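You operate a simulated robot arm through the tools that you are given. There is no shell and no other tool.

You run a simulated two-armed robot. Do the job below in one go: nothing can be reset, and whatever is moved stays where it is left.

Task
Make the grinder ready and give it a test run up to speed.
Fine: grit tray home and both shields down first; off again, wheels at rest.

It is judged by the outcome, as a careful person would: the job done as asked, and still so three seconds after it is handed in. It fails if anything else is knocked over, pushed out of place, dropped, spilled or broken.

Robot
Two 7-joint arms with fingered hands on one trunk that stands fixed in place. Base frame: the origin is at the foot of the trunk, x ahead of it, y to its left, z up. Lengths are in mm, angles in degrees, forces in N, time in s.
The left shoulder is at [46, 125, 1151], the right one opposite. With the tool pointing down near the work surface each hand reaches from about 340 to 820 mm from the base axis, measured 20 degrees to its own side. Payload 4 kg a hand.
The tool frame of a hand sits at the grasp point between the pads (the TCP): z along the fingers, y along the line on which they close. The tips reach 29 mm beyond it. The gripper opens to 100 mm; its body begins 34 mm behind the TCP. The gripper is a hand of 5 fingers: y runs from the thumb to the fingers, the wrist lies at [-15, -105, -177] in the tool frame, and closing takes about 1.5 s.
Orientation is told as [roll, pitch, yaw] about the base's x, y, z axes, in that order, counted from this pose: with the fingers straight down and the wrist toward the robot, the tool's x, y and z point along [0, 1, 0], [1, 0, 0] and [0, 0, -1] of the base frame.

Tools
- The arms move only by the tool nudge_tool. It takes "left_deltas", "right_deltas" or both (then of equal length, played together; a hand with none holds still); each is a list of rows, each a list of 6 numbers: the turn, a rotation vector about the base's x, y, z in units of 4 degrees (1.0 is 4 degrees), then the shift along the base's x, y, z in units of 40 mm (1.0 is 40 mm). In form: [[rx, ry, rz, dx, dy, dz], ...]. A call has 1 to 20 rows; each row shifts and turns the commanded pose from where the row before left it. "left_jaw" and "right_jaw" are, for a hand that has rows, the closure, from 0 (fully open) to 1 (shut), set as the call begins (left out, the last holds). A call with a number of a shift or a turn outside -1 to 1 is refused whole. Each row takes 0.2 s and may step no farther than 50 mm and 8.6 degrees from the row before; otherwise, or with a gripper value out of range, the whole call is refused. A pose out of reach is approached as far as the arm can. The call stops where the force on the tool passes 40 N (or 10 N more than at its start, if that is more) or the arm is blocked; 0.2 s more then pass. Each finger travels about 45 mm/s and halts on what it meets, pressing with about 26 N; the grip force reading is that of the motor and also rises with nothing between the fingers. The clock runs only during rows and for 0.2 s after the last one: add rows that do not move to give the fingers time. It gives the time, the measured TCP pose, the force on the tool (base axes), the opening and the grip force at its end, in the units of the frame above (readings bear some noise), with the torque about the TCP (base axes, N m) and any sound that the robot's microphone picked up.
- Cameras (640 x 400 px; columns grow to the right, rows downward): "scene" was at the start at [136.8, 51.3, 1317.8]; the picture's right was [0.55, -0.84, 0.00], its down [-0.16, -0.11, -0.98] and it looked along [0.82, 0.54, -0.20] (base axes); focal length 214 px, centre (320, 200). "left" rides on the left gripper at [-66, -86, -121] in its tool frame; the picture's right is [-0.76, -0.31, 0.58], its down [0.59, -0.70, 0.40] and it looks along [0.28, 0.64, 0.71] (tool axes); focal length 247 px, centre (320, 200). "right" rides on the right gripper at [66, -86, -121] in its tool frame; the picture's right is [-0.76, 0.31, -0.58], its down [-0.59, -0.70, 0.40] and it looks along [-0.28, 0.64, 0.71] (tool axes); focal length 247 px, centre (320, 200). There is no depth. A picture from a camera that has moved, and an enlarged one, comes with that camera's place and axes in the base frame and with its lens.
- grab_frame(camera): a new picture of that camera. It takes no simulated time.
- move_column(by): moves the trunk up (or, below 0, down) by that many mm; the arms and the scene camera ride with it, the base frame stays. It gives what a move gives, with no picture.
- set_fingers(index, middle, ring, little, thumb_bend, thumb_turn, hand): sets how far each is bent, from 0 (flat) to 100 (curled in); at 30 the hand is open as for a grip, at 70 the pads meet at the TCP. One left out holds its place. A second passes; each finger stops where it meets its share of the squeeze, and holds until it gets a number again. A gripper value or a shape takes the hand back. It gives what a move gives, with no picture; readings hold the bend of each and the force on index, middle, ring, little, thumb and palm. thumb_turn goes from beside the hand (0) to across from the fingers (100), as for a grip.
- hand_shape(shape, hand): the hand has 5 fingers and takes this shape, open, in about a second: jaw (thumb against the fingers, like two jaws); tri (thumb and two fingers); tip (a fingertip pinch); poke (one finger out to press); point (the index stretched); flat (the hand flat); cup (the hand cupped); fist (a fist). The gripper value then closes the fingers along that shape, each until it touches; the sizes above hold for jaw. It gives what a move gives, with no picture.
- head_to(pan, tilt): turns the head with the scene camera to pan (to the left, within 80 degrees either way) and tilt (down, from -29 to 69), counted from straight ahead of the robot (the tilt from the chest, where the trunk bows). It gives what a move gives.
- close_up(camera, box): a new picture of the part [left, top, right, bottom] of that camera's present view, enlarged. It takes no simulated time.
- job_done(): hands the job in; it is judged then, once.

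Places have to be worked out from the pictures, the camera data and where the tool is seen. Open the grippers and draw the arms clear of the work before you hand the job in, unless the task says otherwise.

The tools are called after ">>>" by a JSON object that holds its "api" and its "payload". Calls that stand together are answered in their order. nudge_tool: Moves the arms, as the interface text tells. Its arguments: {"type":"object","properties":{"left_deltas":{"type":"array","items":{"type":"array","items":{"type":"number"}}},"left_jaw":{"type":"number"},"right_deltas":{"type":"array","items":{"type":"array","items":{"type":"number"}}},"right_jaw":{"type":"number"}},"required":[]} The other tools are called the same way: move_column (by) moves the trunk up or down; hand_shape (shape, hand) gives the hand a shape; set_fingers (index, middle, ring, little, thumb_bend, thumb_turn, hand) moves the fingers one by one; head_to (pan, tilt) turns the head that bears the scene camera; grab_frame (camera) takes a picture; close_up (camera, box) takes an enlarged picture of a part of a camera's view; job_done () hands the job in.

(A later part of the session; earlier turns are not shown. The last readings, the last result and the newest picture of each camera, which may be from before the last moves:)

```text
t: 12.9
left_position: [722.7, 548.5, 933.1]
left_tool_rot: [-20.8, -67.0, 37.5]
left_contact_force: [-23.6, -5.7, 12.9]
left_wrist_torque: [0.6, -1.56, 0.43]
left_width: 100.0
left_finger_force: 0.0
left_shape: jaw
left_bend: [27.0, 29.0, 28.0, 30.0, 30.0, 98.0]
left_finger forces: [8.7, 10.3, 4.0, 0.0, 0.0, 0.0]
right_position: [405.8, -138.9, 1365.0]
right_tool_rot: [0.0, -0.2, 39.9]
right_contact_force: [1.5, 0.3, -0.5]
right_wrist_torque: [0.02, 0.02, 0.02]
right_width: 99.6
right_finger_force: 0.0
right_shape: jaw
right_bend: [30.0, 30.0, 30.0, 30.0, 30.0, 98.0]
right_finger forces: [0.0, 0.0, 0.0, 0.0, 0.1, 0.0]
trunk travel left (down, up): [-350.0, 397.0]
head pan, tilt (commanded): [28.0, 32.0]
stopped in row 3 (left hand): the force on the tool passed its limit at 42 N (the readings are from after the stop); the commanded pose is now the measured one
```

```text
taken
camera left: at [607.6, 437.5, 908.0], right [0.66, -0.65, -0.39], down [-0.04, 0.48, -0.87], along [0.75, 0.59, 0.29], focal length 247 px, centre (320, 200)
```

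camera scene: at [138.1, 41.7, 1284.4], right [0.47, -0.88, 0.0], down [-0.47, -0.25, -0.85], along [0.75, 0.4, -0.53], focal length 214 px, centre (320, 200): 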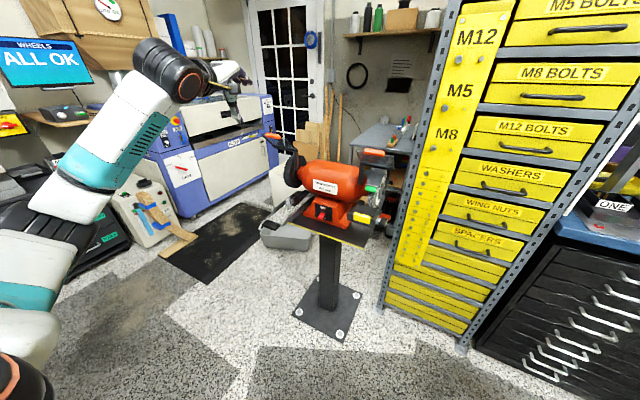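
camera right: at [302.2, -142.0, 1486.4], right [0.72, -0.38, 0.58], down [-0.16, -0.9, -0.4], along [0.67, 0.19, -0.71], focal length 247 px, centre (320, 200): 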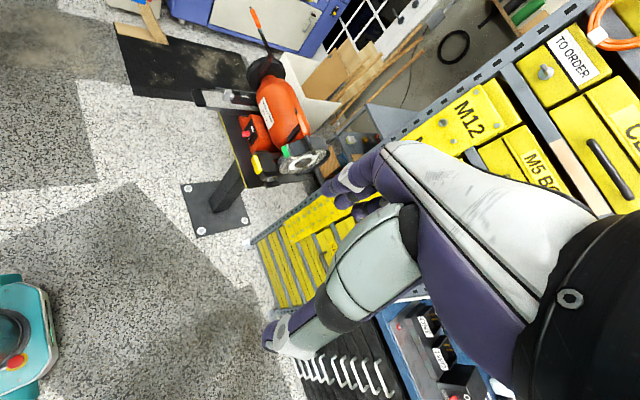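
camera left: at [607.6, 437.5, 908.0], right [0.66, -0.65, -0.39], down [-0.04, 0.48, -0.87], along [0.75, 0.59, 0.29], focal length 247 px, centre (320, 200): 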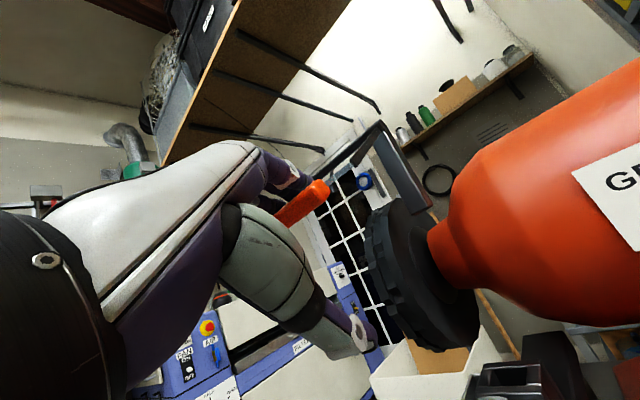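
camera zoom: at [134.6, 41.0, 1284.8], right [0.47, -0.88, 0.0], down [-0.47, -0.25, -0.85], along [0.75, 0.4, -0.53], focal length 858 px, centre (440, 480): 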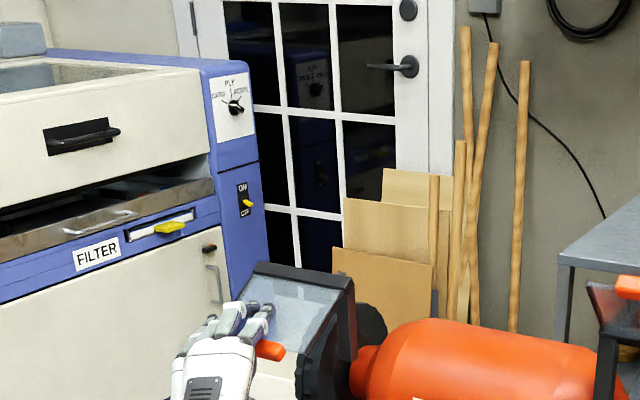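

The force jumped at the lower stop with the shield sloping down in front of the wheel (~−33°). I back the hand off along the fingers so the handle stays put.

>>> {"api": "nudge_tool", "payload": {"left_deltas": [[0, 0, 0, -0.15, 0, 0.12], [0, 0, 0, -0.15, 0, 0.12], [0, 0, 0, -0.5, -0.13, 0.22], [0, 0, 0, -0.8, -0.2, 0.35], [0, 0, 0, -0.8, -0.2, 0.35], [0, 0, 0, -0.8, -0.2, 0.35]]}}

>>> {"api": "close_up", "payload": {"camera": "right", "box": [180, 0, 290, 100]}}

>>> {"api": "close_up", "payload": {"camera": "scene", "box": [240, 80, 420, 260]}}

>>> {"api": "grab_frame", "payload": {"camera": "left"}}

```text
t: 14.3
left_position: [596.7, 520.4, 985.6]
left_tool_rot: [-20.0, -66.1, 36.8]
left_contact_force: [-0.8, 0.3, -0.8]
left_wrist_torque: [-0.02, 0.03, -0.03]
left_width: 99.9
left_finger_force: 0.0
left_shape: jaw
left_bend: [30.0, 30.0, 30.0, 30.0, 30.0, 98.0]
left_finger forces: [0.0, 0.0, 0.1, 0.0, 0.0, 0.0]
right_position: [410.9, -135.0, 1366.1]
right_tool_rot: [0.0, -0.1, 40.1]
right_contact_force: [-0.1, 0.1, -0.2]
right_wrist_torque: [0.0, 0.05, 0.01]
right_width: 99.8
right_finger_force: 0.0
right_shape: jaw
right_bend: [30.0, 30.0, 30.0, 30.0, 30.0, 98.0]
right_finger forces: [0.0, 0.0, 0.1, 0.0, 0.1, 0.1]
trunk travel left (down, up): [-350.0, 397.0]
head pan, tilt (commanded): [28.0, 32.0]
```

```text
4.00 times, centred on (235, 50) of right
camera zoom: at [302.7, -140.8, 1486.6], right [0.72, -0.38, 0.58], down [-0.16, -0.9, -0.4], along [0.67, 0.2, -0.71], focal length 988 px, centre (660, 800)
```

zoom: 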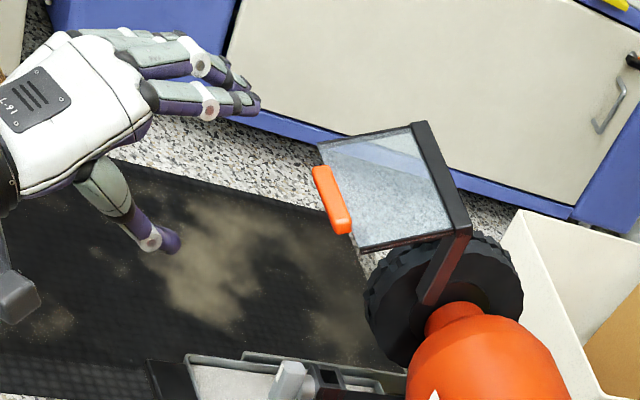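

```text
2.22 times, centred on (330, 170) of scene
camera zoom: at [138.5, 42.4, 1284.4], right [0.47, -0.88, 0.0], down [-0.47, -0.25, -0.85], along [0.75, 0.4, -0.53], focal length 477 px, centre (298, 267)
```

zoom: 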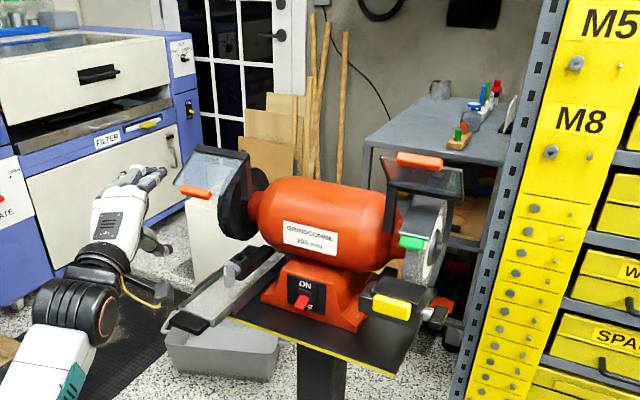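

```text
taken
camera left: at [481.3, 408.0, 962.9], right [0.65, -0.65, -0.4], down [-0.06, 0.48, -0.88], along [0.76, 0.59, 0.28], focal length 247 px, centre (320, 200)
```

left: 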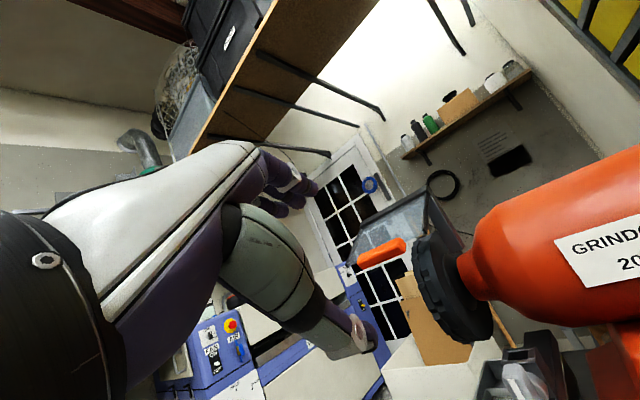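

The left shield is down and stays (handle now ≈[720, 545, 962]). Next the tray: I take close looks at the tray handle and its surroundings.

>>> {"api": "close_up", "payload": {"camera": "scene", "box": [285, 175, 365, 235]}}

>>> {"api": "close_up", "payload": {"camera": "right", "box": [185, 55, 275, 125]}}

>>> {"api": "close_up", "payload": {"camera": "left", "box": [400, 250, 640, 400]}}

```text
6.67 times, centred on (325, 205) of scene
camera zoom: at [138.5, 42.4, 1284.4], right [0.47, -0.88, 0.0], down [-0.47, -0.25, -0.85], along [0.75, 0.4, -0.53], focal length 1430 px, centre (287, 167)
```

zoom: 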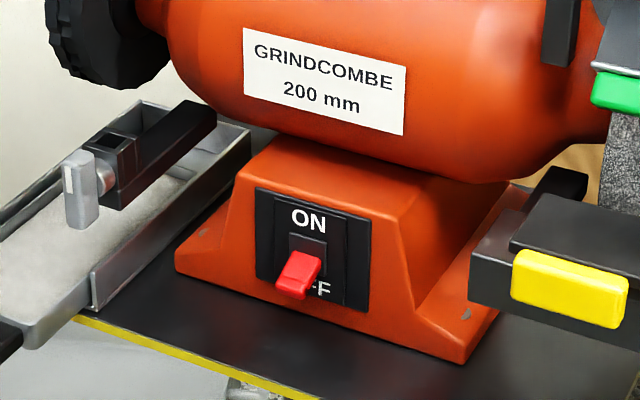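

```text
5.71 times, centred on (230, 90) of right
camera zoom: at [302.7, -140.8, 1486.6], right [0.72, -0.38, 0.58], down [-0.16, -0.9, -0.4], along [0.67, 0.2, -0.71], focal length 1411 px, centre (834, 829)
```

zoom: 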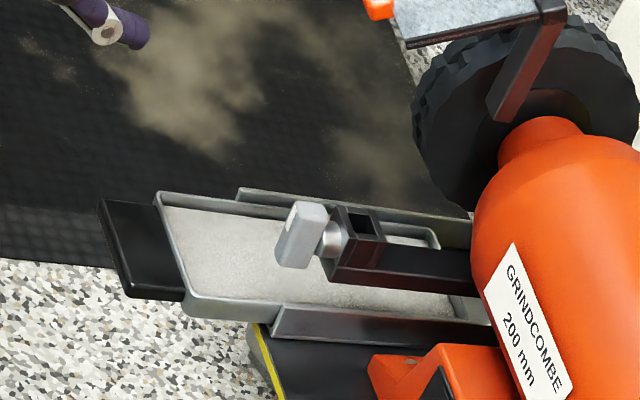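

```text
2.67 times, centred on (520, 325) of left
camera zoom: at [481.3, 408.0, 962.9], right [0.65, -0.65, -0.4], down [-0.06, 0.48, -0.88], along [0.76, 0.59, 0.28], focal length 659 px, centre (-213, -133)
```

zoom: 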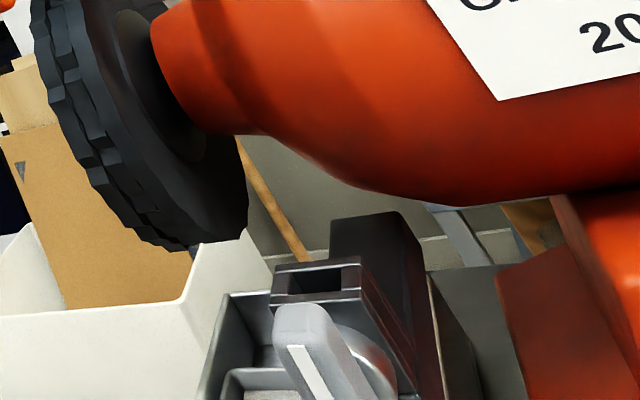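

The tray sits in a fixed grey channel, sticking out roughly 60–70 mm; I'll push its black handle straight in (+x) with closed fingers pointing forward. First I retract the left hand, square it up (pitch ≈ −75°, yaw 0) and close the fingers into a beak.

>>> {"api": "nudge_tool", "payload": {"left_deltas": [[0.407, 0, -0.9135, -0.8, -0.2, 0], [0.407, 0, -0.9135, -0.8, -0.2, 0], [0.407, 0, -0.9135, -0.8, -0.2, 0], [0.407, 0, -0.9135, -0.8, -0.2, 0], [0.407, 0, -0.9135, -0.8, -0.2, 0], [0, -0.9, 0, 0, 0, 0], [0, -0.9, 0, 0, 0, 0], [0, 0, 0, 0, 0, 0], [0, 0, 0, 0, 0, 0]], "left_jaw": 1}}

>>> {"api": "grab_frame", "payload": {"camera": "left"}}

>>> {"api": "grab_frame", "payload": {"camera": "scene"}}

```text
t: 16.3
left_position: [436.8, 479.6, 984.8]
left_tool_rot: [0.1, -76.0, -0.1]
left_contact_force: [0.6, 0.2, 0.0]
left_wrist_torque: [0.0, 0.02, 0.0]
left_width: 0.1
left_finger_force: 25.9
left_shape: jaw
left_bend: [70.0, 70.0, 70.0, 70.0, 70.0, 100.0]
left_finger forces: [0.0, 0.0, 0.1, 0.0, 0.0, 0.0]
right_position: [408.4, -136.0, 1364.8]
right_tool_rot: [0.0, 0.0, 39.8]
right_contact_force: [-0.3, 0.1, 0.3]
right_wrist_torque: [-0.02, 0.01, 0.02]
right_width: 99.6
right_finger_force: 0.0
right_shape: jaw
right_bend: [30.0, 30.0, 30.0, 30.0, 30.0, 98.0]
right_finger forces: [0.0, 0.0, 0.0, 0.0, 0.1, 0.0]
trunk travel left (down, up): [-350.0, 397.0]
head pan, tilt (commanded): [28.0, 32.0]
```

```text
taken
camera left: at [299.1, 413.8, 931.2], right [0.48, -0.76, -0.44], down [0.22, 0.59, -0.78], along [0.85, 0.28, 0.45], focal length 247 px, centre (320, 200)
```

left: 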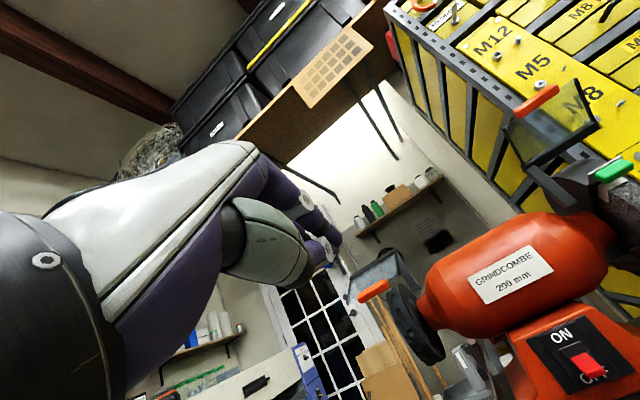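

```text
taken
camera scene: at [137.8, 42.4, 1284.4], right [0.47, -0.88, 0.0], down [-0.47, -0.25, -0.85], along [0.75, 0.4, -0.53], focal length 214 px, centre (320, 200)
```

scene: 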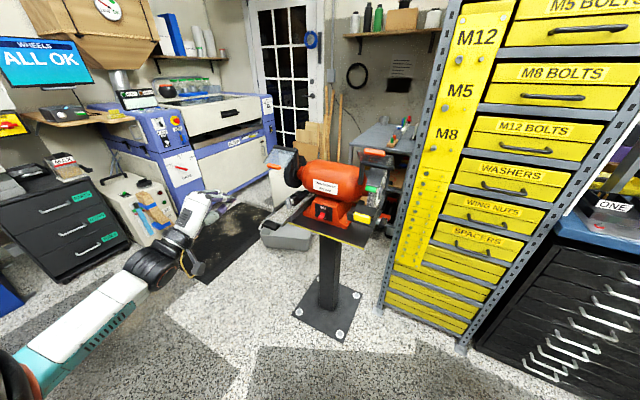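

Hand is squared up. I lower the trunk 220 mm so the tray and switch are within comfortable reach.

>>> {"api": "move_column", "payload": {"by": -220}}

>>> {"api": "grab_frame", "payload": {"camera": "scene"}}

>>> {"api": "grab_frame", "payload": {"camera": "left"}}

>>> {"api": "grab_frame", "payload": {"camera": "right"}}

```text
t: 18.6
left_position: [437.5, 478.3, 766.3]
left_tool_rot: [0.3, -76.1, -0.3]
left_contact_force: [-0.4, 0.0, -0.1]
left_wrist_torque: [0.01, -0.01, 0.02]
left_width: 0.1
left_finger_force: 26.1
left_shape: jaw
left_bend: [70.0, 70.0, 70.0, 70.0, 70.0, 100.0]
left_finger forces: [0.0, 0.1, 0.0, 0.0, 0.0, 0.0]
right_position: [408.8, -136.2, 1146.2]
right_tool_rot: [0.1, 0.0, 39.9]
right_contact_force: [-0.3, -0.1, -0.1]
right_wrist_torque: [0.04, -0.01, 0.02]
right_width: 99.7
right_finger_force: 0.0
right_shape: jaw
right_bend: [30.0, 30.0, 30.0, 30.0, 30.0, 98.0]
right_finger forces: [0.0, 0.1, 0.0, 0.0, 0.0, 0.1]
trunk travel left (down, up): [-130.0, 617.0]
head pan, tilt (commanded): [28.0, 32.0]
```

```text
taken
camera scene: at [212.3, 42.3, 1056.6], right [0.47, -0.88, 0.0], down [-0.47, -0.25, -0.85], along [0.75, 0.4, -0.53], focal length 214 px, centre (320, 200)
```

scene: 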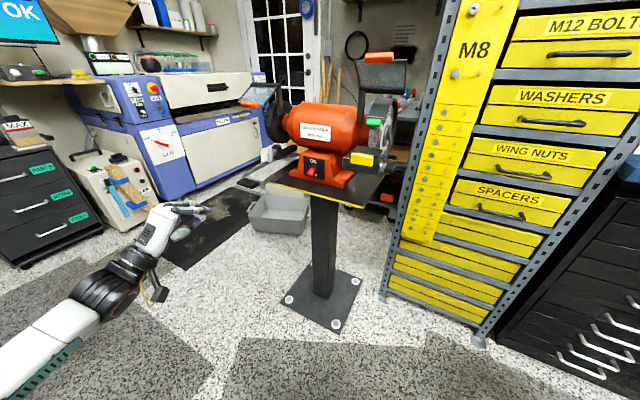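

```text
taken
camera left: at [299.0, 413.6, 712.4], right [0.48, -0.76, -0.44], down [0.22, 0.59, -0.78], along [0.85, 0.28, 0.45], focal length 247 px, centre (320, 200)
```

left: 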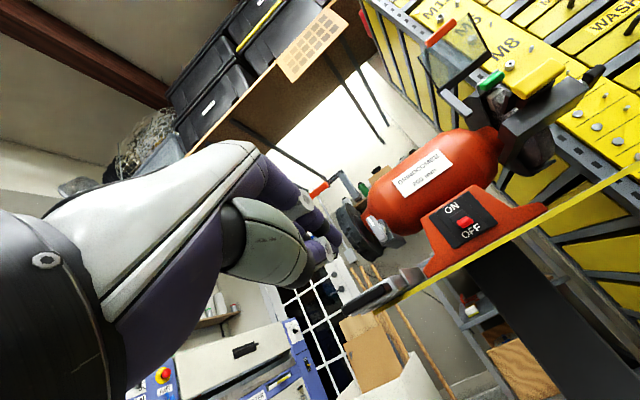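

```text
taken
camera right: at [301.2, -141.1, 1266.9], right [0.72, -0.38, 0.58], down [-0.16, -0.9, -0.4], along [0.67, 0.19, -0.71], focal length 247 px, centre (320, 200)
```

right: 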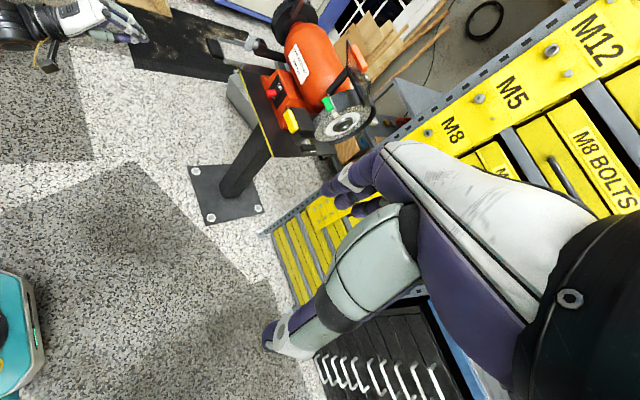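

The trunk also leans forward when lowered. I zoom in to re-measure the tray handle, channel and switch.

>>> {"api": "close_up", "payload": {"camera": "left", "box": [300, 170, 540, 350]}}

>>> {"api": "close_up", "payload": {"camera": "scene", "box": [220, 50, 420, 210]}}

>>> {"api": "close_up", "payload": {"camera": "right", "box": [200, 0, 380, 160]}}

```text
2.22 times, centred on (420, 260) of left
camera zoom: at [299.0, 413.6, 712.4], right [0.48, -0.76, -0.44], down [0.22, 0.59, -0.78], along [0.85, 0.28, 0.45], focal length 549 px, centre (98, 67)
```

zoom: 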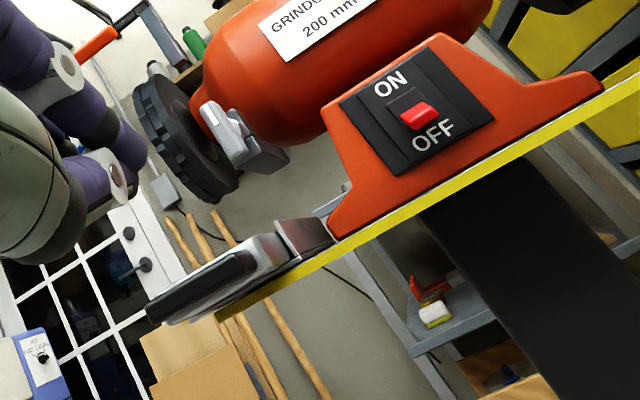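

```text
2.50 times, centred on (320, 130) of scene
camera zoom: at [212.3, 42.3, 1056.6], right [0.47, -0.88, 0.0], down [-0.47, -0.25, -0.85], along [0.75, 0.4, -0.53], focal length 536 px, centre (320, 375)
```

zoom: 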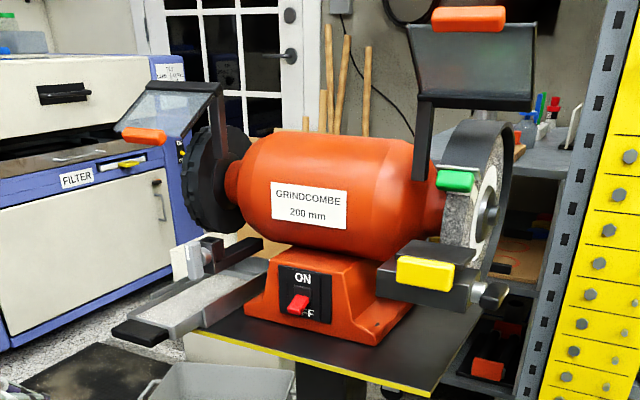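

```text
2.50 times, centred on (290, 80) of right
camera zoom: at [301.2, -141.1, 1266.9], right [0.72, -0.38, 0.58], down [-0.16, -0.9, -0.4], along [0.67, 0.19, -0.71], focal length 617 px, centre (395, 500)
```

zoom: 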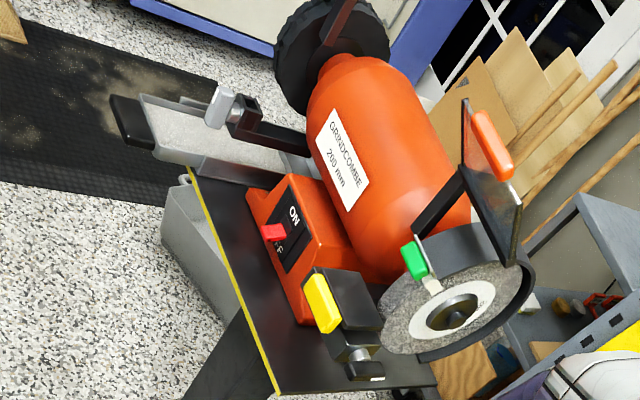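

Closer views give better fixes: tray handle ≈[650, 542, 731], red switch lever ≈[762, 368, 764], bracket lever ≈[710, 490, 818]. I bring the closed fingertips to just in front of the tray handle.

>>> {"api": "nudge_tool", "payload": {"left_deltas": [[0, 0, 0, 0.7225, 0.3235, -0.1415], [0, 0, 0, 0.7225, 0.3235, -0.1415], [0, 0, 0, 0.7225, 0.3235, -0.1415], [0, 0, 0, 0.7225, 0.3235, -0.1415], [0, 0, 0, 0.7225, 0.3235, -0.1415]]}}

>>> {"api": "grab_frame", "payload": {"camera": "left"}}

>>> {"api": "close_up", "payload": {"camera": "right", "box": [180, 10, 280, 90]}}

>>> {"api": "close_up", "payload": {"camera": "scene", "box": [210, 130, 330, 230]}}

```text
t: 19.8
left_position: [582.0, 543.2, 735.7]
left_tool_rot: [0.3, -76.0, -0.3]
left_contact_force: [-0.1, -0.7, 0.1]
left_wrist_torque: [0.01, 0.01, -0.02]
left_width: 0.1
left_finger_force: 25.9
left_shape: jaw
left_bend: [70.0, 70.0, 70.0, 70.0, 70.0, 100.0]
left_finger forces: [0.1, 0.1, 0.0, 0.1, 0.0, 0.0]
right_position: [409.5, -135.5, 1145.9]
right_tool_rot: [0.0, 0.0, 39.8]
right_contact_force: [-0.4, -0.3, -0.1]
right_wrist_torque: [0.01, 0.01, 0.04]
right_width: 99.6
right_finger_force: 0.0
right_shape: jaw
right_bend: [30.0, 30.0, 30.0, 30.0, 30.0, 98.0]
right_finger forces: [0.0, 0.0, 0.0, 0.1, 0.0, 0.0]
trunk travel left (down, up): [-130.0, 617.0]
head pan, tilt (commanded): [28.0, 32.0]
```

```text
taken
camera left: at [442.6, 477.4, 682.6], right [0.48, -0.76, -0.44], down [0.22, 0.59, -0.78], along [0.85, 0.28, 0.45], focal length 247 px, centre (320, 200)
```

left: 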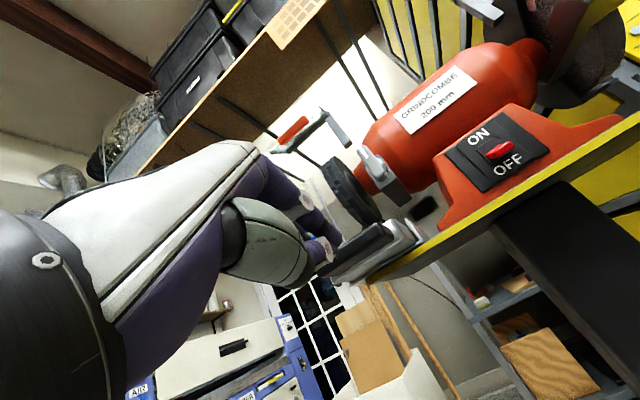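

```text
5.00 times, centred on (230, 50) of right
camera zoom: at [302.0, -140.9, 1266.5], right [0.72, -0.38, 0.58], down [-0.16, -0.9, -0.4], along [0.67, 0.19, -0.71], focal length 1235 px, centre (770, 950)
```

zoom: 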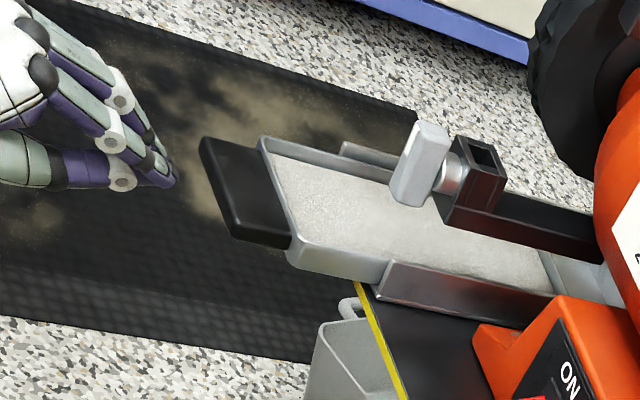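

```text
4.00 times, centred on (270, 180) of scene
camera zoom: at [212.5, 42.4, 1056.4], right [0.47, -0.88, 0.0], down [-0.47, -0.25, -0.85], along [0.75, 0.4, -0.53], focal length 858 px, centre (520, 280)
```

zoom: 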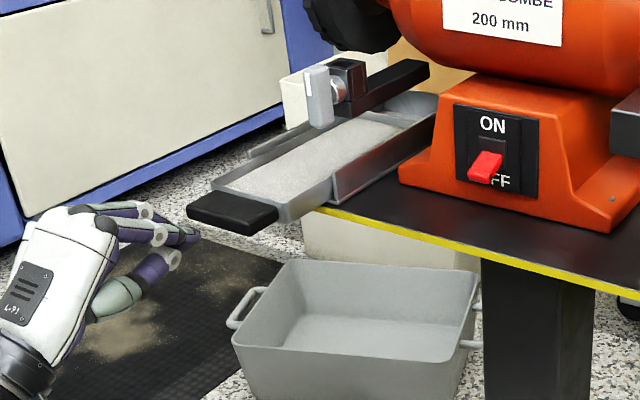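

Fingertips (≈[610, 543, 729]) are lined up with the middle of the tray handle front (x≈640). I push forward slowly.

>>> {"api": "nudge_tool", "payload": {"left_deltas": [[0, 0, 0, 0.3, 0, 0], [0, 0, 0, 0.3, 0, 0], [0, 0, 0, 0.25, 0, 0], [0, 0, 0, 0.25, 0, 0], [0, 0, 0, 0.25, 0, 0]]}}

>>> {"api": "close_up", "payload": {"camera": "right", "box": [180, 10, 280, 90]}}

>>> {"api": "close_up", "payload": {"camera": "scene", "box": [210, 130, 330, 230]}}

```text
t: 21.0
left_position: [635.7, 542.9, 734.9]
left_tool_rot: [0.3, -76.0, -0.4]
left_contact_force: [-0.5, 0.0, -0.1]
left_wrist_torque: [0.01, 0.01, 0.01]
left_width: 0.0
left_finger_force: 26.4
left_shape: jaw
left_bend: [70.0, 70.0, 70.0, 70.0, 70.0, 100.0]
left_finger forces: [0.1, 0.0, 0.1, 0.0, 0.1, 0.0]
right_position: [409.1, -136.6, 1145.3]
right_tool_rot: [0.1, 0.0, 39.9]
right_contact_force: [-0.6, 0.3, 0.1]
right_wrist_torque: [-0.01, -0.01, -0.04]
right_width: 99.7
right_finger_force: 0.0
right_shape: jaw
right_bend: [30.0, 30.0, 30.0, 30.0, 30.0, 98.0]
right_finger forces: [0.0, 0.0, 0.0, 0.1, 0.0, 0.0]
trunk travel left (down, up): [-130.0, 617.0]
head pan, tilt (commanded): [28.0, 32.0]
```

```text
5.00 times, centred on (230, 50) of right
camera zoom: at [301.9, -141.1, 1266.5], right [0.72, -0.38, 0.58], down [-0.16, -0.9, -0.4], along [0.67, 0.19, -0.71], focal length 1235 px, centre (770, 950)
```

zoom: 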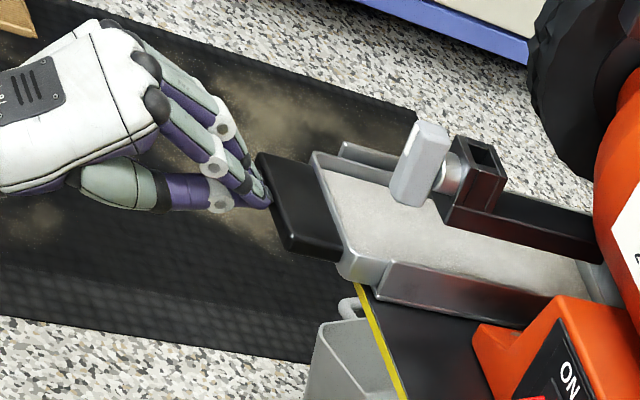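

```text
4.00 times, centred on (270, 180) of scene
camera zoom: at [212.5, 42.3, 1056.4], right [0.47, -0.88, 0.0], down [-0.47, -0.25, -0.85], along [0.75, 0.4, -0.53], focal length 858 px, centre (520, 280)
```

zoom: 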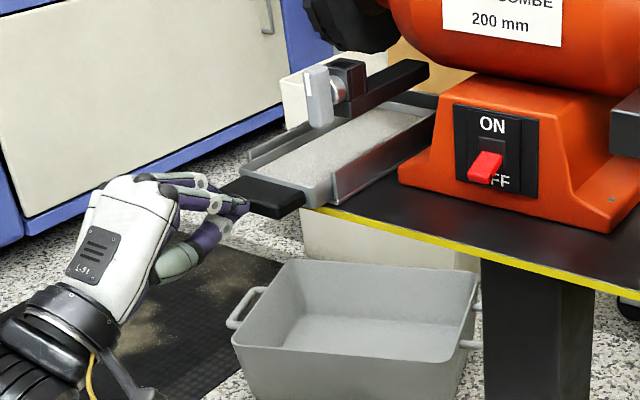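

The tray slides in easily; its front is nearing the channel mouth. I continue in smaller steps until the stop.

>>> {"api": "nudge_tool", "payload": {"left_deltas": [[0, 0, 0, 0.15, 0, 0], [0, 0, 0, 0.15, 0, 0], [0, 0, 0, 0.15, 0, 0], [0, 0, 0, 0.15, 0, 0]]}}

>>> {"api": "close_up", "payload": {"camera": "right", "box": [180, 10, 280, 90]}}

>>> {"api": "close_up", "payload": {"camera": "scene", "box": [210, 130, 330, 230]}}

```text
t: 22.0
left_position: [658.8, 545.0, 737.1]
left_tool_rot: [0.0, -75.9, 0.0]
left_contact_force: [-3.1, 0.5, 0.1]
left_wrist_torque: [0.03, 0.03, 0.05]
left_width: 0.0
left_finger_force: 25.6
left_shape: jaw
left_bend: [70.0, 70.0, 70.0, 70.0, 70.0, 100.0]
left_finger forces: [0.0, 0.1, 0.1, 0.0, 0.0, 0.0]
right_position: [409.5, -135.6, 1147.2]
right_tool_rot: [0.0, 0.0, 39.9]
right_contact_force: [0.0, -0.6, -0.6]
right_wrist_torque: [0.02, 0.0, 0.03]
right_width: 99.6
right_finger_force: 0.0
right_shape: jaw
right_bend: [30.0, 30.0, 30.0, 30.0, 30.0, 98.0]
right_finger forces: [0.0, 0.1, 0.0, 0.0, 0.1, 0.1]
trunk travel left (down, up): [-130.0, 617.0]
head pan, tilt (commanded): [28.0, 32.0]
```

```text
5.00 times, centred on (230, 50) of right
camera zoom: at [301.5, -141.0, 1266.6], right [0.72, -0.38, 0.58], down [-0.16, -0.9, -0.4], along [0.67, 0.19, -0.71], focal length 1235 px, centre (770, 950)
```

zoom: 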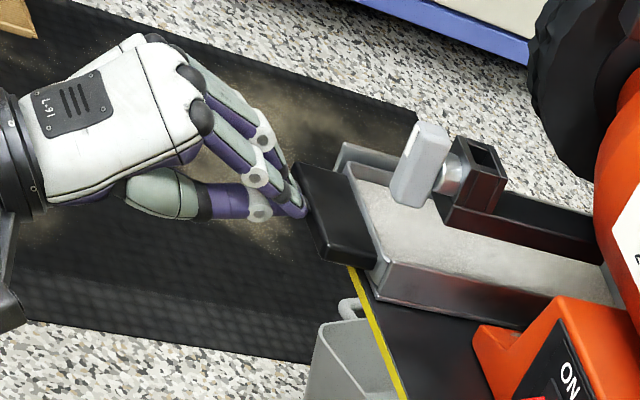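

```text
4.00 times, centred on (270, 180) of scene
camera zoom: at [212.2, 42.3, 1056.5], right [0.47, -0.88, 0.0], down [-0.47, -0.25, -0.85], along [0.75, 0.4, -0.53], focal length 858 px, centre (520, 280)
```

zoom: 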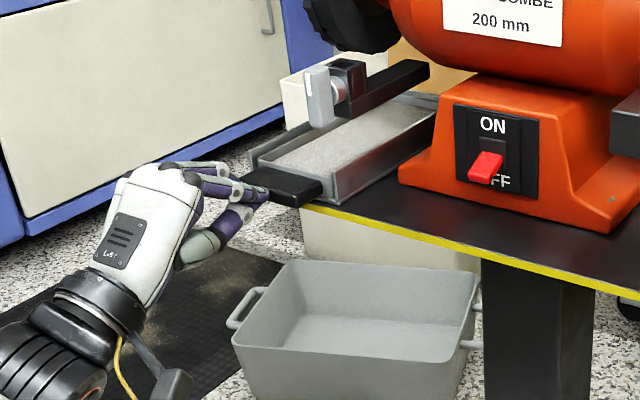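

The tray front looks flush with the channel mouth and force is −3 N. I nudge a few more millimetres to feel for the end stop.

>>> {"api": "nudge_tool", "payload": {"left_deltas": [[0, 0, 0, 0.08, 0, 0], [0, 0, 0, 0.08, 0, 0], [0, 0, 0, 0.08, 0, 0]]}}

>>> {"api": "close_up", "payload": {"camera": "right", "box": [180, 10, 280, 90]}}

```text
t: 22.6
left_position: [660.5, 542.2, 736.1]
left_tool_rot: [-0.2, -76.0, -0.1]
left_contact_force: [-58.3, -3.8, 0.1]
left_wrist_torque: [0.01, 0.47, -0.22]
left_width: 0.0
left_finger_force: 26.3
left_shape: jaw
left_bend: [70.0, 70.0, 70.0, 70.0, 70.0, 100.0]
left_finger forces: [0.1, 0.1, 0.0, 0.0, 82.0, 0.0]
right_position: [404.3, -138.2, 1148.1]
right_tool_rot: [-0.1, -0.1, 39.8]
right_contact_force: [0.6, 0.2, 0.1]
right_wrist_torque: [0.05, -0.01, 0.03]
right_width: 99.9
right_finger_force: 0.2
right_shape: jaw
right_bend: [30.0, 30.0, 30.0, 30.0, 30.0, 98.0]
right_finger forces: [0.1, 0.0, 0.0, 0.0, 0.0, 0.0]
trunk travel left (down, up): [-130.0, 617.0]
head pan, tilt (commanded): [28.0, 32.0]
stopped in row 2 (left hand): the force on the tool passed its limit at 56 N (the readings are from after the stop); the commanded pose is now the measured one
```

```text
5.00 times, centred on (230, 50) of right
camera zoom: at [296.7, -141.9, 1268.0], right [0.72, -0.39, 0.58], down [-0.16, -0.9, -0.4], along [0.68, 0.19, -0.71], focal length 1235 px, centre (770, 950)
```

zoom: 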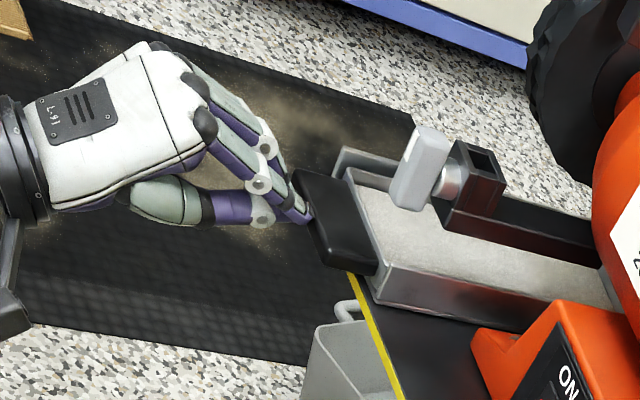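

The tray hit its hard stop: it's home. I back off and then bring the left hand up and across toward the right shield, opening the fingers.

>>> {"api": "nudge_tool", "payload": {"left_deltas": [[0, 0, 0, -0.3, 0, 0.02], [0, 0, 0, -0.9, 0, 0.1], [0, 0, 0, -0.9, 0, 0.1], [0, 0, 0, -0.6, 0, 0.1]]}}

>>> {"api": "nudge_tool", "payload": {"left_deltas": [[0, 1, 0, 0, -0.86, 0.86], [0, 1, 0, 0, -0.86, 0.86], [0, 1, 0, 0, -0.86, 0.86], [0, 1, 0, 0, -0.86, 0.86], [0, 1, 0, 0, -0.86, 0.86], [0, 1, 0, 0, -0.86, 0.86], [0, 1, 0, 0, -0.86, 0.86], [0, 1, 0, 0, -0.86, 0.86], [0, 0, 0, 0, -0.86, 0.86], [0, 0, 0, 0, -0.86, 0.86]], "left_jaw": 0}}

>>> {"api": "grab_frame", "payload": {"camera": "scene"}}

>>> {"api": "grab_frame", "payload": {"camera": "left"}}

>>> {"api": "grab_frame", "payload": {"camera": "right"}}

```text
t: 23.6
left_position: [555.5, 542.1, 749.7]
left_tool_rot: [0.0, -75.9, -0.2]
left_contact_force: [-0.1, 0.0, 0.4]
left_wrist_torque: [0.02, 0.0, -0.04]
left_width: 0.0
left_finger_force: 26.1
left_shape: jaw
left_bend: [70.0, 70.0, 70.0, 70.0, 70.0, 100.0]
left_finger forces: [0.0, 0.1, 0.1, 0.0, 0.0, 0.0]
right_position: [410.0, -136.0, 1145.7]
right_tool_rot: [0.1, 0.1, 40.0]
right_contact_force: [0.1, 0.7, 0.5]
right_wrist_torque: [0.01, -0.01, 0.03]
right_width: 99.5
right_finger_force: 0.1
right_shape: jaw
right_bend: [30.0, 30.0, 30.0, 30.0, 30.0, 98.0]
right_finger forces: [0.0, 0.0, 0.0, 0.0, 0.0, 0.0]
trunk travel left (down, up): [-130.0, 617.0]
head pan, tilt (commanded): [28.0, 32.0]
```

```text
t: 25.8
left_position: [560.9, 195.6, 1090.8]
left_tool_rot: [0.0, -43.6, -0.2]
left_contact_force: [0.2, 0.3, 0.0]
left_wrist_torque: [0.05, -0.02, 0.0]
left_width: 99.7
left_finger_force: 0.1
left_shape: jaw
left_bend: [30.0, 30.0, 30.0, 30.0, 30.0, 98.0]
left_finger forces: [0.1, 0.0, 0.0, 0.0, 0.1, 0.0]
right_position: [410.8, -137.8, 1145.6]
right_tool_rot: [0.2, 0.1, 39.8]
right_contact_force: [0.0, -0.9, 0.2]
right_wrist_torque: [0.07, -0.01, 0.0]
right_width: 99.7
right_finger_force: 0.1
right_shape: jaw
right_bend: [30.0, 30.0, 30.0, 30.0, 30.0, 98.0]
right_finger forces: [0.0, 0.0, 0.0, 0.1, 0.0, 0.0]
trunk travel left (down, up): [-130.0, 617.0]
head pan, tilt (commanded): [28.0, 32.0]
```

```text
taken
camera scene: at [214.0, 41.4, 1056.3], right [0.47, -0.88, 0.0], down [-0.47, -0.25, -0.85], along [0.75, 0.4, -0.53], focal length 214 px, centre (320, 200)
```

scene: 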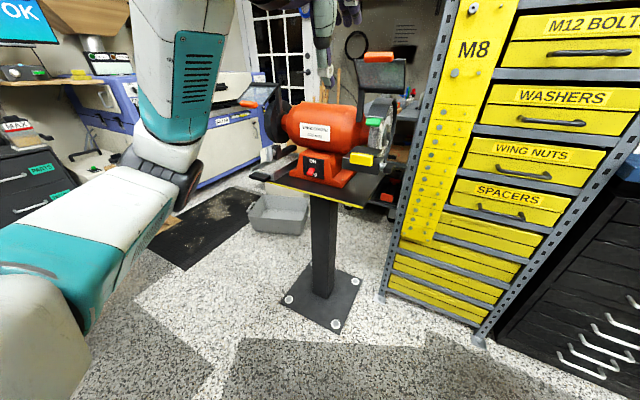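

```text
taken
camera left: at [414.5, 130.3, 1120.0], right [0.17, -0.76, -0.63], down [-0.23, 0.59, -0.77], along [0.96, 0.28, -0.07], focal length 247 px, centre (320, 200)
```

left: 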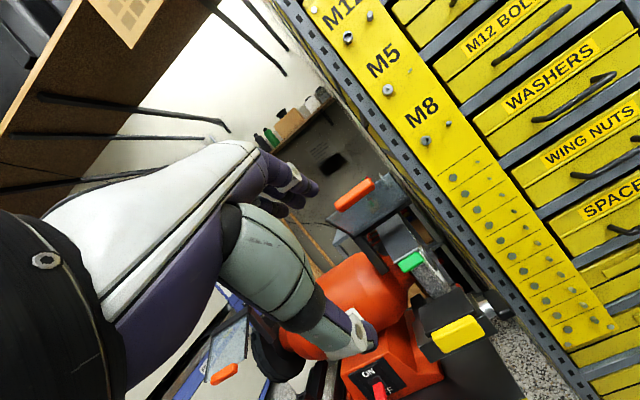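

```text
taken
camera right: at [303.0, -142.3, 1266.1], right [0.72, -0.39, 0.58], down [-0.16, -0.9, -0.4], along [0.67, 0.19, -0.71], focal length 247 px, centre (320, 200)
```

right: 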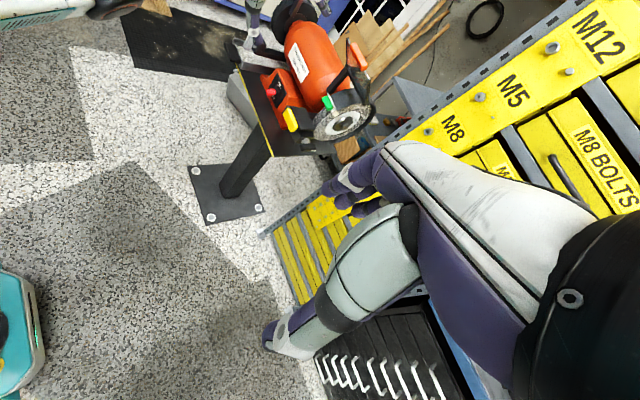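

The right shield handle measures ≈[726, 181, 1075]. Below it is the tool rest (top ≈ z 880), so the thumb must not hang under; I turn the thumb beside the hand and look.

>>> {"api": "set_fingers", "payload": {"hand": "left", "index": 30, "middle": 30, "ring": 30, "little": 30, "thumb_bend": 30, "thumb_turn": 0}}

>>> {"api": "grab_frame", "payload": {"camera": "left"}}

>>> {"api": "head_to", "payload": {"pan": 20, "tilt": 10}}

>>> {"api": "grab_frame", "payload": {"camera": "scene"}}

```text
t: 26.8
left_position: [559.2, 195.0, 1091.8]
left_tool_rot: [-0.1, -43.9, -0.3]
left_contact_force: [-0.2, 0.1, -0.1]
left_wrist_torque: [0.01, 0.01, 0.02]
left_width: 136.4
left_finger_force: 0.0
left_shape: fingers
left_bend: [30.0, 30.0, 30.0, 30.0, 30.0, 0.0]
left_finger forces: [0.1, 0.0, 0.0, 0.0, 0.1, 0.0]
right_position: [408.7, -138.1, 1145.9]
right_tool_rot: [0.0, 0.0, 39.8]
right_contact_force: [0.1, 0.0, -0.1]
right_wrist_torque: [-0.02, -0.01, -0.02]
right_width: 99.6
right_finger_force: 0.2
right_shape: jaw
right_bend: [30.0, 30.0, 30.0, 30.0, 30.0, 98.0]
right_finger forces: [0.0, 0.0, 0.0, 0.0, 0.0, 0.0]
trunk travel left (down, up): [-130.0, 617.0]
head pan, tilt (commanded): [28.0, 32.0]
```

```text
taken
camera left: at [412.8, 130.6, 1120.4], right [0.17, -0.76, -0.63], down [-0.23, 0.59, -0.78], along [0.96, 0.28, -0.07], focal length 247 px, centre (320, 200)
```

left: 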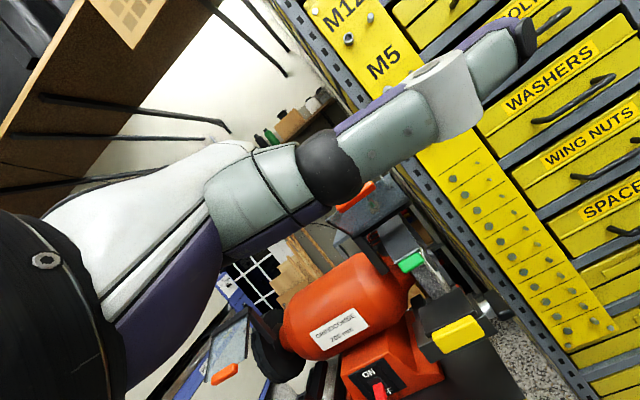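

```text
t: 27.6
left_position: [558.9, 196.3, 1091.9]
left_tool_rot: [-0.2, -43.9, -0.1]
left_contact_force: [1.0, -0.1, -0.1]
left_wrist_torque: [0.01, 0.0, -0.01]
left_width: 136.5
left_finger_force: 0.0
left_shape: fingers
left_bend: [30.0, 30.0, 30.0, 30.0, 30.0, 0.0]
left_finger forces: [0.1, 0.1, 0.0, 0.0, 0.1, 0.0]
right_position: [409.6, -136.9, 1146.0]
right_tool_rot: [0.0, 0.1, 39.8]
right_contact_force: [0.3, 0.7, 0.0]
right_wrist_torque: [0.01, -0.07, -0.03]
right_width: 99.8
right_finger_force: 0.1
right_shape: jaw
right_bend: [30.0, 30.0, 30.0, 30.0, 30.0, 98.0]
right_finger forces: [0.1, 0.0, 0.1, 0.0, 0.0, 0.1]
trunk travel left (down, up): [-130.0, 617.0]
head pan, tilt (commanded): [20.0, 10.0]
```

```text
taken
camera scene: at [221.0, 32.0, 1091.8], right [0.34, -0.94, 0.0], down [-0.16, -0.06, -0.98], along [0.93, 0.34, -0.17], focal length 214 px, centre (320, 200)
```

scene: 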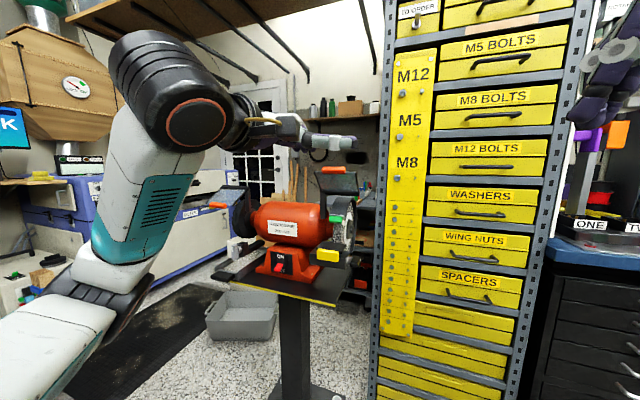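

The thumb is out to the side, clear of what's below. I curl it in a bit to free the camera view.

>>> {"api": "set_fingers", "payload": {"hand": "left", "thumb_bend": 90}}

>>> {"api": "grab_frame", "payload": {"camera": "left"}}

>>> {"api": "close_up", "payload": {"camera": "scene", "box": [220, 80, 380, 300]}}

```text
t: 28.6
left_position: [558.8, 198.0, 1090.4]
left_tool_rot: [-0.2, -43.8, -0.1]
left_contact_force: [-0.7, -0.5, -0.1]
left_wrist_torque: [-0.03, 0.01, 0.04]
left_width: 60.1
left_finger_force: 0.0
left_shape: fingers
left_bend: [30.0, 30.0, 30.0, 30.0, 90.0, 0.0]
left_finger forces: [0.1, 0.0, 0.1, 0.0, 0.1, 0.0]
right_position: [409.9, -136.1, 1145.7]
right_tool_rot: [0.1, 0.0, 39.9]
right_contact_force: [-0.3, 0.4, 0.5]
right_wrist_torque: [0.01, -0.03, 0.0]
right_width: 99.6
right_finger_force: 0.0
right_shape: jaw
right_bend: [30.0, 30.0, 30.0, 30.0, 30.0, 98.0]
right_finger forces: [0.0, 0.0, 0.0, 0.0, 0.1, 0.0]
trunk travel left (down, up): [-130.0, 617.0]
head pan, tilt (commanded): [20.0, 10.0]
```

```text
taken
camera left: at [413.7, 131.7, 1120.1], right [0.18, -0.76, -0.63], down [-0.23, 0.59, -0.78], along [0.96, 0.28, -0.07], focal length 247 px, centre (320, 200)
```

left: 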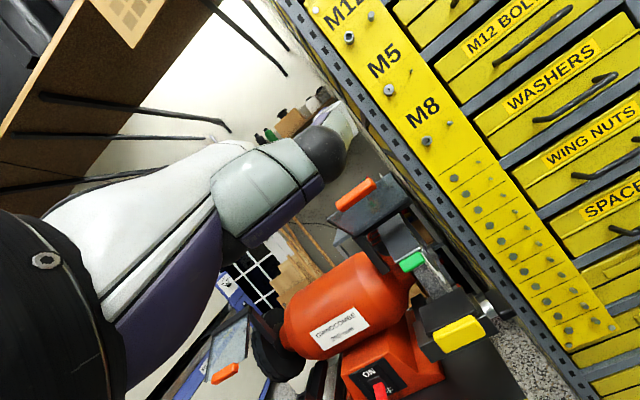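

```text
1.82 times, centred on (300, 190) of scene
camera zoom: at [221.0, 31.9, 1091.9], right [0.34, -0.94, 0.0], down [-0.16, -0.06, -0.98], along [0.93, 0.34, -0.17], focal length 390 px, centre (356, 218)
```

zoom: 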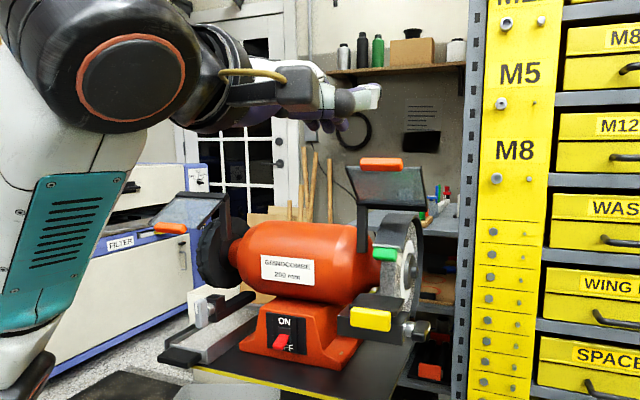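

The curled thumb would sit next to the fingers and could meet the plate first, so I put it straight out to the side again, where space is free. Then I move to the pre-hook pose for the right handle.

>>> {"api": "set_fingers", "payload": {"hand": "left", "thumb_bend": 20, "thumb_turn": 0}}

>>> {"api": "nudge_tool", "payload": {"left_deltas": [[0, 0, 0, 0.93, -0.13, 0.35], [0, 0, 0, 0.93, -0.13, 0.35], [0, 0, 0, 0.93, -0.13, 0.35]]}}

>>> {"api": "grab_frame", "payload": {"camera": "left"}}

>>> {"api": "close_up", "payload": {"camera": "scene", "box": [220, 80, 380, 300]}}

>>> {"api": "close_up", "payload": {"camera": "right", "box": [220, 0, 400, 160]}}

```text
t: 29.6
left_position: [559.2, 197.3, 1091.9]
left_tool_rot: [-0.2, -43.8, -0.1]
left_contact_force: [0.6, -0.2, 0.5]
left_wrist_torque: [0.02, -0.02, -0.03]
left_width: 139.2
left_finger_force: 0.0
left_shape: fingers
left_bend: [30.0, 30.0, 30.0, 30.0, 20.0, 0.0]
left_finger forces: [0.0, 0.1, 0.1, 0.1, 0.1, 0.0]
right_position: [409.5, -136.8, 1146.1]
right_tool_rot: [0.1, 0.1, 39.9]
right_contact_force: [0.6, -0.3, -0.1]
right_wrist_torque: [0.01, 0.01, 0.02]
right_width: 99.8
right_finger_force: 0.1
right_shape: jaw
right_bend: [30.0, 30.0, 30.0, 30.0, 30.0, 98.0]
right_finger forces: [0.0, 0.0, 0.0, 0.0, 0.0, 0.0]
trunk travel left (down, up): [-130.0, 617.0]
head pan, tilt (commanded): [20.0, 10.0]
```

```text
t: 30.4
left_position: [668.7, 180.0, 1134.2]
left_tool_rot: [-0.1, -43.9, -0.3]
left_contact_force: [-0.2, 0.1, -0.6]
left_wrist_torque: [0.02, 0.01, 0.04]
left_width: 139.1
left_finger_force: 0.1
left_shape: fingers
left_bend: [30.0, 30.0, 30.0, 30.0, 20.0, 0.0]
left_finger forces: [0.0, 0.0, 0.1, 0.0, 0.0, 0.1]
right_position: [412.6, -137.0, 1145.5]
right_tool_rot: [0.0, 0.1, 39.7]
right_contact_force: [-0.6, 0.0, -0.6]
right_wrist_torque: [0.01, 0.04, 0.02]
right_width: 99.7
right_finger_force: 0.1
right_shape: jaw
right_bend: [30.0, 30.0, 30.0, 30.0, 30.0, 98.0]
right_finger forces: [0.1, 0.1, 0.0, 0.0, 0.1, 0.1]
trunk travel left (down, up): [-130.0, 617.0]
head pan, tilt (commanded): [20.0, 10.0]
```

```text
taken
camera left: at [523.3, 114.6, 1161.9], right [0.17, -0.76, -0.63], down [-0.23, 0.59, -0.77], along [0.96, 0.28, -0.07], focal length 247 px, centre (320, 200)
```

left: 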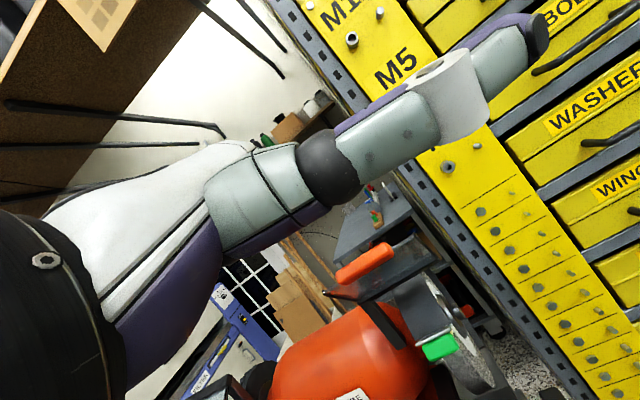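

```text
1.82 times, centred on (300, 190) of scene
camera zoom: at [222.3, 31.1, 1091.7], right [0.34, -0.94, 0.0], down [-0.16, -0.06, -0.98], along [0.93, 0.34, -0.17], focal length 390 px, centre (356, 218)
```

zoom: 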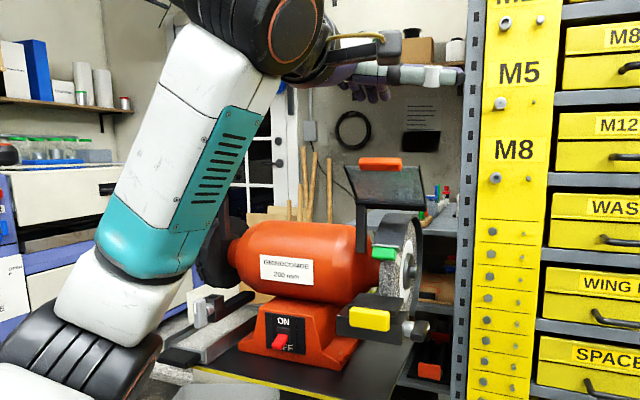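

```text
2.50 times, centred on (310, 80) of right
camera zoom: at [303.5, -142.1, 1266.0], right [0.72, -0.39, 0.57], down [-0.16, -0.9, -0.4], along [0.67, 0.19, -0.71], focal length 617 px, centre (345, 500)
```

zoom: 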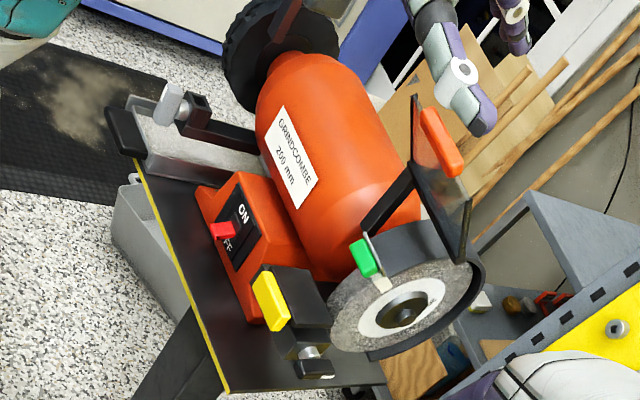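

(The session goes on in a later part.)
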